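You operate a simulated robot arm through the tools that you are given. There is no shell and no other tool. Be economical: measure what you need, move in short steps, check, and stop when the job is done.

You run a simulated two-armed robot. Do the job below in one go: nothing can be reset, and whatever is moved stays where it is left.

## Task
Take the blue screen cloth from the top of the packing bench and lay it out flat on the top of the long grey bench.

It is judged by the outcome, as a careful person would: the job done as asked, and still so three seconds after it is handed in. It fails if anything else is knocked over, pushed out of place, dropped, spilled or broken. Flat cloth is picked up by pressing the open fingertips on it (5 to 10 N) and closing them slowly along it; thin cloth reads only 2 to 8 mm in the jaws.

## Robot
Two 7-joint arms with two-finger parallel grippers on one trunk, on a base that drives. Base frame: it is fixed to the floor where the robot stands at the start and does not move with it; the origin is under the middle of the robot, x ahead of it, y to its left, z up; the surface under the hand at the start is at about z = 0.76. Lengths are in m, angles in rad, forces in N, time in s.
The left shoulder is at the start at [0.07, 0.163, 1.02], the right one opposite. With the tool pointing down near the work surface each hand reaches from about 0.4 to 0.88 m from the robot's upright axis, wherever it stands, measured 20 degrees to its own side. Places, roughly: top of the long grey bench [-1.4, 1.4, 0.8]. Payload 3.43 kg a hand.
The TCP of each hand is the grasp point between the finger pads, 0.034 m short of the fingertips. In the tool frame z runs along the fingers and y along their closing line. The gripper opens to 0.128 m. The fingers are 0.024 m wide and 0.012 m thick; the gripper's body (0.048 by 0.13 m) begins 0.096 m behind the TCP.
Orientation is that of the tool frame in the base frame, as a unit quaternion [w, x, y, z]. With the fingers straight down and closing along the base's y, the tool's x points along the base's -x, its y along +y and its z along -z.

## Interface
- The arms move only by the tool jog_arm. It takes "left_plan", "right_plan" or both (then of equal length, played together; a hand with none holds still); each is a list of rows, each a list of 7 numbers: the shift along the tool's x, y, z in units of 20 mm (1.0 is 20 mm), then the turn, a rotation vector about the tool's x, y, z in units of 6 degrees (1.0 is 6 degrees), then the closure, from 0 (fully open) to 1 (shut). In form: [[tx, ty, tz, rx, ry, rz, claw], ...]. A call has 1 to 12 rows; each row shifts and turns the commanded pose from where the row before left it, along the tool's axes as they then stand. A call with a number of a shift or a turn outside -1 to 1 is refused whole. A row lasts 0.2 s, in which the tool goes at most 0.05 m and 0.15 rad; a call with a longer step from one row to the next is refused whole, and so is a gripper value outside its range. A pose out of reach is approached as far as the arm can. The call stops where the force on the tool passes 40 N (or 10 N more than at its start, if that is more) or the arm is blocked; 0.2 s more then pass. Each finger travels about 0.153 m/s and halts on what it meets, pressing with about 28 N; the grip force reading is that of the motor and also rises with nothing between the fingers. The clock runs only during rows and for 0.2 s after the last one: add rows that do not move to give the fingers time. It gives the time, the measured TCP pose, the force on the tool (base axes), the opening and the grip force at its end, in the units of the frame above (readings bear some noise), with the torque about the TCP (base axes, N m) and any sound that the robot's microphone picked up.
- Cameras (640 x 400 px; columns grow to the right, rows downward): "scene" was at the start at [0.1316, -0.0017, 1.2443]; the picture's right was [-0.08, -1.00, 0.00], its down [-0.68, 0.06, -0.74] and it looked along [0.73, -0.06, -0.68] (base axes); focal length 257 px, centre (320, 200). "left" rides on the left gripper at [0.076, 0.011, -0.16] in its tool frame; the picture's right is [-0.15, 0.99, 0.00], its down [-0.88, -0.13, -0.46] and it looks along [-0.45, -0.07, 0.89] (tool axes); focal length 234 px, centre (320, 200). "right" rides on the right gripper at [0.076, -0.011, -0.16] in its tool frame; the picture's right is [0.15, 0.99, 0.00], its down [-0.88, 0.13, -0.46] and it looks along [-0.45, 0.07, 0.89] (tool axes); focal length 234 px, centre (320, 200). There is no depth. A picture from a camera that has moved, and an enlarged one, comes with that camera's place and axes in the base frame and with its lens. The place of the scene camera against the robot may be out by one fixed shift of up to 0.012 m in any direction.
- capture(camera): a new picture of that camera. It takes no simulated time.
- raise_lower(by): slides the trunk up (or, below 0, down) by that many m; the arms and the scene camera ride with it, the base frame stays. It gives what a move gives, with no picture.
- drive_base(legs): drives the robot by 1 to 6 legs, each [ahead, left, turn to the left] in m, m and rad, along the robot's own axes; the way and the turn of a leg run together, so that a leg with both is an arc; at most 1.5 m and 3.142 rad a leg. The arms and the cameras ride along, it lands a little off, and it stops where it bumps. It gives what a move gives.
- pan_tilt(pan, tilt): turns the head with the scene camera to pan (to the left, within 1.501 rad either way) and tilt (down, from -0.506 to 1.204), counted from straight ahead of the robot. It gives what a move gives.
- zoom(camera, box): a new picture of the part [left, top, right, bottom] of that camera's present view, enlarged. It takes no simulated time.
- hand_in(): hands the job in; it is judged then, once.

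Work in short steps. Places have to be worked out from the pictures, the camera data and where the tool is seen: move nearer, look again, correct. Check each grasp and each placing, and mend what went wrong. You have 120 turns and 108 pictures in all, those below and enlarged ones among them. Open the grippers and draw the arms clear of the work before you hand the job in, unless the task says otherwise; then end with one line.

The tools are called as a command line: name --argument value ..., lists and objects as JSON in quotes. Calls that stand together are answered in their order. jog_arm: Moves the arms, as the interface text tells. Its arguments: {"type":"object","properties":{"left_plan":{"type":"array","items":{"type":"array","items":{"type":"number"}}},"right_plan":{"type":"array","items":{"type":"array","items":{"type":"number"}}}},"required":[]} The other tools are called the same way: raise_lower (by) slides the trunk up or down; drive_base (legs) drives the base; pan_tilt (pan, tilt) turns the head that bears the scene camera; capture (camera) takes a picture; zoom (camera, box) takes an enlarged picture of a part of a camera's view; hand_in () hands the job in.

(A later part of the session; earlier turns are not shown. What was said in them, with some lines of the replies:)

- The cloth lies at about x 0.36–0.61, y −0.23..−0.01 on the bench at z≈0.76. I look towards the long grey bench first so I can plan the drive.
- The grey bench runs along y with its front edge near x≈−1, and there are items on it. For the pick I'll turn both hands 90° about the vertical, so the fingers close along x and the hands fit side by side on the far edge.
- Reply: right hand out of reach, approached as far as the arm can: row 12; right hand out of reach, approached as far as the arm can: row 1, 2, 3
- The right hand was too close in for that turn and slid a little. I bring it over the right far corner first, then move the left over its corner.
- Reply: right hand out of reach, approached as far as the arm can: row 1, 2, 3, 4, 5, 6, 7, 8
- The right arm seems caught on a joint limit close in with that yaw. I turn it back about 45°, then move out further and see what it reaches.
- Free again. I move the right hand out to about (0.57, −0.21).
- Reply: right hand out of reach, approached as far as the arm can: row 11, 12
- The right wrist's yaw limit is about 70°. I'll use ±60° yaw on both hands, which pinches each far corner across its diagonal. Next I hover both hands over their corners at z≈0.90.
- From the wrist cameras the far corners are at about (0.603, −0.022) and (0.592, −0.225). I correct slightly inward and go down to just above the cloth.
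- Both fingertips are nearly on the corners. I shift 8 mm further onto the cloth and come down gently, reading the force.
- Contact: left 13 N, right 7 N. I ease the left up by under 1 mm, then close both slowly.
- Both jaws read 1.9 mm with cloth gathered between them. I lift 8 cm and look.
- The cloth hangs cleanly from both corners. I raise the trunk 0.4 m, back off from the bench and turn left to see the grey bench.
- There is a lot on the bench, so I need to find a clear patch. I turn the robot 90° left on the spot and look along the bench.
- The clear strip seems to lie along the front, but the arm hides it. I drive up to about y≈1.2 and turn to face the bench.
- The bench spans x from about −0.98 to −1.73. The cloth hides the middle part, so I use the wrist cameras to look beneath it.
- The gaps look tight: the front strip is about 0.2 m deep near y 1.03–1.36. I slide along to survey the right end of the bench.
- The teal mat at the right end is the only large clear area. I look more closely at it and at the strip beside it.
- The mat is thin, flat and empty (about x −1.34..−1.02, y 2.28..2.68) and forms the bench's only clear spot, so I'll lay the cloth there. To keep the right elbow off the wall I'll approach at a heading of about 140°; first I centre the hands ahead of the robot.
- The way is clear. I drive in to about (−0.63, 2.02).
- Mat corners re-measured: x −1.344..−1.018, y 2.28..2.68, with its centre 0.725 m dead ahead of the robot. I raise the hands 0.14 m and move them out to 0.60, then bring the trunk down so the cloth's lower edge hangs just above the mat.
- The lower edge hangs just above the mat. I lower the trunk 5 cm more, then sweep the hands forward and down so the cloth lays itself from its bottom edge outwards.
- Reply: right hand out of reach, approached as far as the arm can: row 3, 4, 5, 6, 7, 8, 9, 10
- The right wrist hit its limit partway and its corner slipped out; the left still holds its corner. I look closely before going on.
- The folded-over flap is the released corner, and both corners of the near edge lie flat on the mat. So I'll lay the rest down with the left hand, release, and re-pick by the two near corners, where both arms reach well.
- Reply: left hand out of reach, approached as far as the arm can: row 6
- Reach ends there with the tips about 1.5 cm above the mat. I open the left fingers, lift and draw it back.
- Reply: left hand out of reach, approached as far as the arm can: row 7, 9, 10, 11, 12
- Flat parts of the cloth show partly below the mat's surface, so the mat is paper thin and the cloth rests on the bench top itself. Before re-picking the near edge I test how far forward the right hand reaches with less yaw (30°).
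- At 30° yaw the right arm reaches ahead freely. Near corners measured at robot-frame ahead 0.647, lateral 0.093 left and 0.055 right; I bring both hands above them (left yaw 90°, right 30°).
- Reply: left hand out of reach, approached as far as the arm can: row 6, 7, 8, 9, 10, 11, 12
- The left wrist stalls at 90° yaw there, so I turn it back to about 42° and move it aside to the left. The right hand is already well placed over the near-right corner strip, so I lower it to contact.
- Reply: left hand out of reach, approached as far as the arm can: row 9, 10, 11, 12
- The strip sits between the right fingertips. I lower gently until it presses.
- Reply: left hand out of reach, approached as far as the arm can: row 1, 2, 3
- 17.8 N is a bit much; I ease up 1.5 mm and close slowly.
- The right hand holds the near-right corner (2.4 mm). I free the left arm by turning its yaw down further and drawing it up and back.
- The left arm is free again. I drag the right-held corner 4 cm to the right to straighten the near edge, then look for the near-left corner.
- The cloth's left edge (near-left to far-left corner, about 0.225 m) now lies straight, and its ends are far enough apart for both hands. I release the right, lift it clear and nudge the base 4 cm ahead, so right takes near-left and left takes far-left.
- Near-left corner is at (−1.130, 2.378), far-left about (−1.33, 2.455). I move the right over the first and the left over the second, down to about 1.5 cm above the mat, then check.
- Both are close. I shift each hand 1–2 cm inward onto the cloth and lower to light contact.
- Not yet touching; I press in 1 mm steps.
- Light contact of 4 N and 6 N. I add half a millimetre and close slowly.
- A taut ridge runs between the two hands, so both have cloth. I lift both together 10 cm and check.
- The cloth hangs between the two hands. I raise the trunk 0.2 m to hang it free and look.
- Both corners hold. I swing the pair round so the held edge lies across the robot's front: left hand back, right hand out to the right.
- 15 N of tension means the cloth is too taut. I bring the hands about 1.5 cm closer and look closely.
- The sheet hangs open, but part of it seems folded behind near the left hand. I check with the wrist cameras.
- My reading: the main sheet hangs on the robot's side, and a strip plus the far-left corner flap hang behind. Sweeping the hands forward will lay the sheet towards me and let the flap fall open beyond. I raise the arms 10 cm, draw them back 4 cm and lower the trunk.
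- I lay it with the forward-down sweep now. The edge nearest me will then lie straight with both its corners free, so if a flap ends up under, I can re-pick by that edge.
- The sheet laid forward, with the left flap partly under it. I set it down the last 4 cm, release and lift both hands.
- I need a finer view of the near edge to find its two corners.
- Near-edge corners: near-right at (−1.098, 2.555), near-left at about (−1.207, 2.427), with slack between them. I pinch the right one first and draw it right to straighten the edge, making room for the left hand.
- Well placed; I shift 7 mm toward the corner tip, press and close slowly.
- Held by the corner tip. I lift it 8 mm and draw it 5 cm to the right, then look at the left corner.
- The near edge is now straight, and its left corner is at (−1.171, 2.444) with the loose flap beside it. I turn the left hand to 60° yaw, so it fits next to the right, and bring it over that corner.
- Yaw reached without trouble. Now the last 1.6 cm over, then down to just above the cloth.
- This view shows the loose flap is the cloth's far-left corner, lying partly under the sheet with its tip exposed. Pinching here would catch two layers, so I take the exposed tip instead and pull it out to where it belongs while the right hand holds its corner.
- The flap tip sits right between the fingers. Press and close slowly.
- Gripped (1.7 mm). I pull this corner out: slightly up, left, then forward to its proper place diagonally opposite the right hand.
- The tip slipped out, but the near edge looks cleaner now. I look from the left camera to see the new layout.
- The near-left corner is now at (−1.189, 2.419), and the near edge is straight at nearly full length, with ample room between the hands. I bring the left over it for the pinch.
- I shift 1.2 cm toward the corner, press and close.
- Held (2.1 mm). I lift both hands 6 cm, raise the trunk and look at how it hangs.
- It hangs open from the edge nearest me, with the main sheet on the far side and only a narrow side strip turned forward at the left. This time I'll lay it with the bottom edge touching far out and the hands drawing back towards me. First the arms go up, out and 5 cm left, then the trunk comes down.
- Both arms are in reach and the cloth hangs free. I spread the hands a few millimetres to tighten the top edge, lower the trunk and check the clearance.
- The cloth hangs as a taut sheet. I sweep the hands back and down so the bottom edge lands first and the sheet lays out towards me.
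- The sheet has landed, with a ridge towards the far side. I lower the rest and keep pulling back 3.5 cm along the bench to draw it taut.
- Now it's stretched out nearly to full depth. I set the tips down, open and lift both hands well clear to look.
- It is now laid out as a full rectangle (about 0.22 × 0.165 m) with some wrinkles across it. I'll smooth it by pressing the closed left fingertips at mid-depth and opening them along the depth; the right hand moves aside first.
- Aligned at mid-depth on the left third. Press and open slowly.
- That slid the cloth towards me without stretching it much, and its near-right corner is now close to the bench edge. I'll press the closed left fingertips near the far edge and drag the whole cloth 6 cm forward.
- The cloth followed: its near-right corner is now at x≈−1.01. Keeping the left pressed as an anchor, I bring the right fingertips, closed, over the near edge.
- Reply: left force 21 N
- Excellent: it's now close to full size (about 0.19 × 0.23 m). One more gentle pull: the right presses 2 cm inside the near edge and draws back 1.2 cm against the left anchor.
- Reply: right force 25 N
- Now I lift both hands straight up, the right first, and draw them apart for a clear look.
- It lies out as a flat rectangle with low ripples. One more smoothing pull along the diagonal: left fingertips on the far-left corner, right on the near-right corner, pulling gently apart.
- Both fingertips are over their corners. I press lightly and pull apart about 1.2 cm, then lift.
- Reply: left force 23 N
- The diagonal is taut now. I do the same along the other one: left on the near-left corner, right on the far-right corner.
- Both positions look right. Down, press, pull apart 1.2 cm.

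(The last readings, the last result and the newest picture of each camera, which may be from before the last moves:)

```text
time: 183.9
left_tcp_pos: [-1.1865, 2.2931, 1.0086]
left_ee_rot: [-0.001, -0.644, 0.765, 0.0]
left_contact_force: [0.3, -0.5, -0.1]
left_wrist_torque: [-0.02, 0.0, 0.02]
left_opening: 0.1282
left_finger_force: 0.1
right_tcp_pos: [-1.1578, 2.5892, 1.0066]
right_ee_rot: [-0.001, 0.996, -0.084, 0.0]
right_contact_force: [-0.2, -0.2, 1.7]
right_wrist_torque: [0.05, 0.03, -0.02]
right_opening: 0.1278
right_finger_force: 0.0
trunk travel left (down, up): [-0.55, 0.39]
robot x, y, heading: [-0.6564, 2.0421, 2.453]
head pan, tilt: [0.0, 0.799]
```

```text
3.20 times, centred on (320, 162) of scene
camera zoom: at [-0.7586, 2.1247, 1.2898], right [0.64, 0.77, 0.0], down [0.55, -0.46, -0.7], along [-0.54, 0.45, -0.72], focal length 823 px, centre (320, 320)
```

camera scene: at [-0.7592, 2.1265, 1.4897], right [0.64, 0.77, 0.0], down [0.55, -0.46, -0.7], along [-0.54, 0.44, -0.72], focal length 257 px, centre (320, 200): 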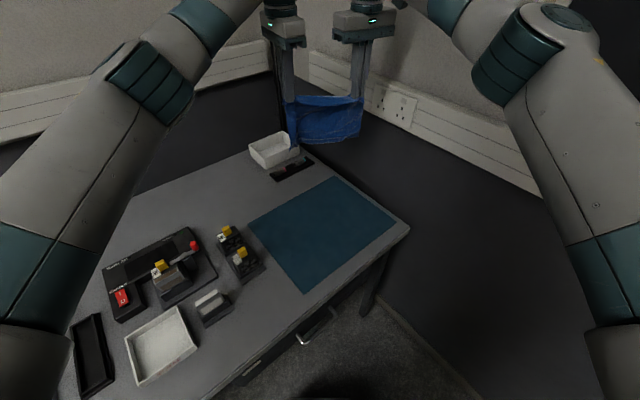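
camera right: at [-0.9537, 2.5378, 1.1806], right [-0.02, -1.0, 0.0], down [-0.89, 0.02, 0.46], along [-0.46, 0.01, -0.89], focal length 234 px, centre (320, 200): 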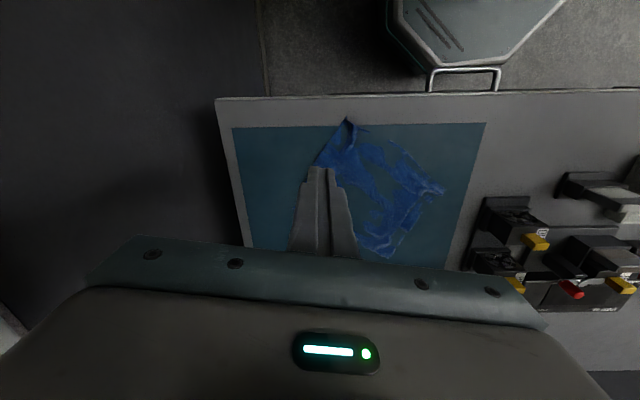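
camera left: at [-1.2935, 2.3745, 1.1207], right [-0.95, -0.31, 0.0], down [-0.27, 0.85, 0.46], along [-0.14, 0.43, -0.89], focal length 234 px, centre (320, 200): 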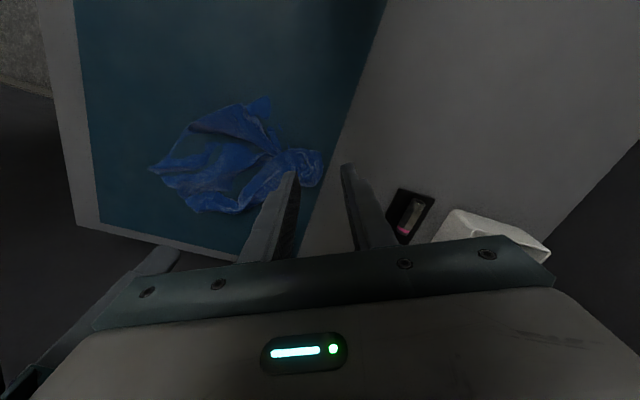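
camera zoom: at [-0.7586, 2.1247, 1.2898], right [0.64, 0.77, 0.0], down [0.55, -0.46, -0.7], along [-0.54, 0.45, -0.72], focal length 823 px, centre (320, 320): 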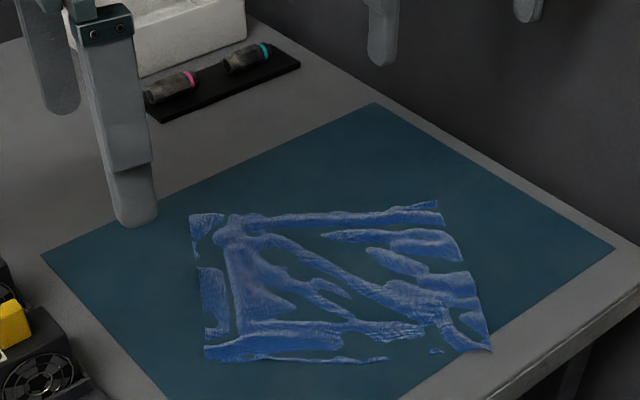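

The cloth lies spread as a flat rectangle, wholly on the bench, with only millimetre ripples. The grippers are open; I raise the trunk, back away and check the whole scene.

raise_lower --by 0.25

drive_base --legs '[[-0.3, 0, 0]]'

capture --camera "scene"

capture --camera "right"

```text
time: 186.5
left_tcp_pos: [-1.1883, 2.2931, 1.2569]
left_ee_rot: [0.0, -0.644, 0.765, -0.001]
left_contact_force: [-0.3, -0.9, -0.6]
left_wrist_torque: [0.0, -0.02, 0.0]
left_opening: 0.1281
left_finger_force: 0.1
right_tcp_pos: [-1.1567, 2.5899, 1.2554]
right_ee_rot: [0.0, 0.996, -0.084, 0.0]
right_contact_force: [0.0, 0.3, -0.2]
right_wrist_torque: [0.0, 0.04, -0.04]
right_opening: 0.128
right_finger_force: 0.1
trunk travel left (down, up): [-0.8, 0.14]
robot x, y, heading: [-0.6571, 2.0348, 2.449]
head pan, tilt: [0.0, 0.799]
```

```text
time: 188.6
left_tcp_pos: [-0.9569, 2.1022, 1.256]
left_ee_rot: [0.0, -0.645, 0.764, -0.001]
left_contact_force: [-0.1, 0.1, 0.0]
left_wrist_torque: [0.02, -0.02, -0.02]
left_opening: 0.128
left_finger_force: 0.1
right_tcp_pos: [-0.9274, 2.3998, 1.2545]
right_ee_rot: [0.0, 0.996, -0.084, 0.002]
right_contact_force: [-0.1, 1.2, 0.5]
right_wrist_torque: [-0.05, -0.05, 0.0]
right_opening: 0.128
right_finger_force: 0.0
trunk travel left (down, up): [-0.8, 0.14]
robot x, y, heading: [-0.4267, 1.8442, 2.449]
head pan, tilt: [0.0, 0.799]
```

```text
9 pictures are left
camera scene: at [-0.5295, 1.9354, 1.5395], right [0.64, 0.77, 0.0], down [0.55, -0.46, -0.7], along [-0.54, 0.44, -0.72], focal length 257 px, centre (320, 200)
```

scene: 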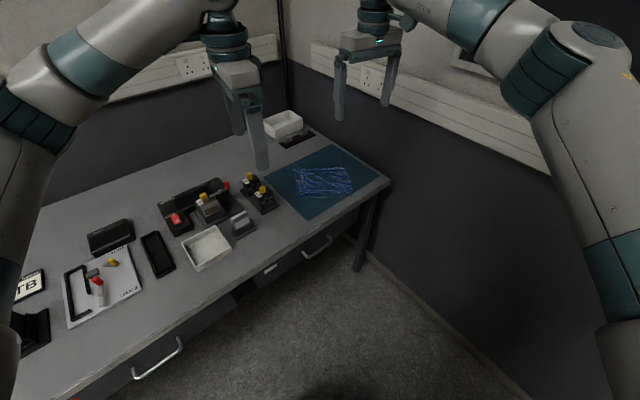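

```text
8 pictures are left
camera right: at [-0.8507, 2.3979, 1.4132], right [-0.02, -1.0, 0.0], down [-0.89, 0.02, 0.45], along [-0.45, 0.01, -0.89], focal length 234 px, centre (320, 200)
```

right: 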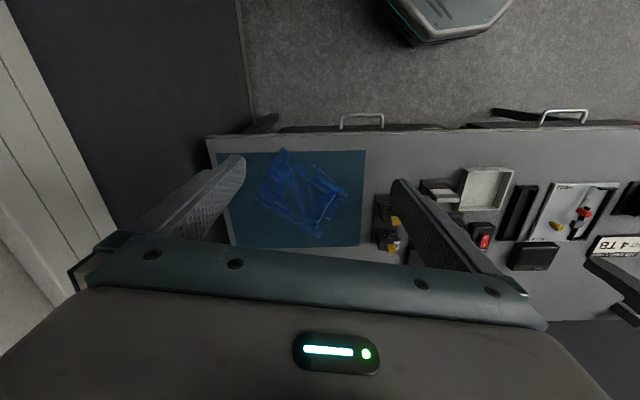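

Nothing else has moved, the cloth lies spread out on the bench within the mat area, and both hands are open and clear. I hand in.

hand_in

```text
The job is handed in.
```

I moved the blue screen cloth from the packing bench to the top of the long grey bench and spread it out on the thin teal mat at the bench's right end. It lies flat apart from slight ripples; I saw nothing else moved, and both hands are open and clear.
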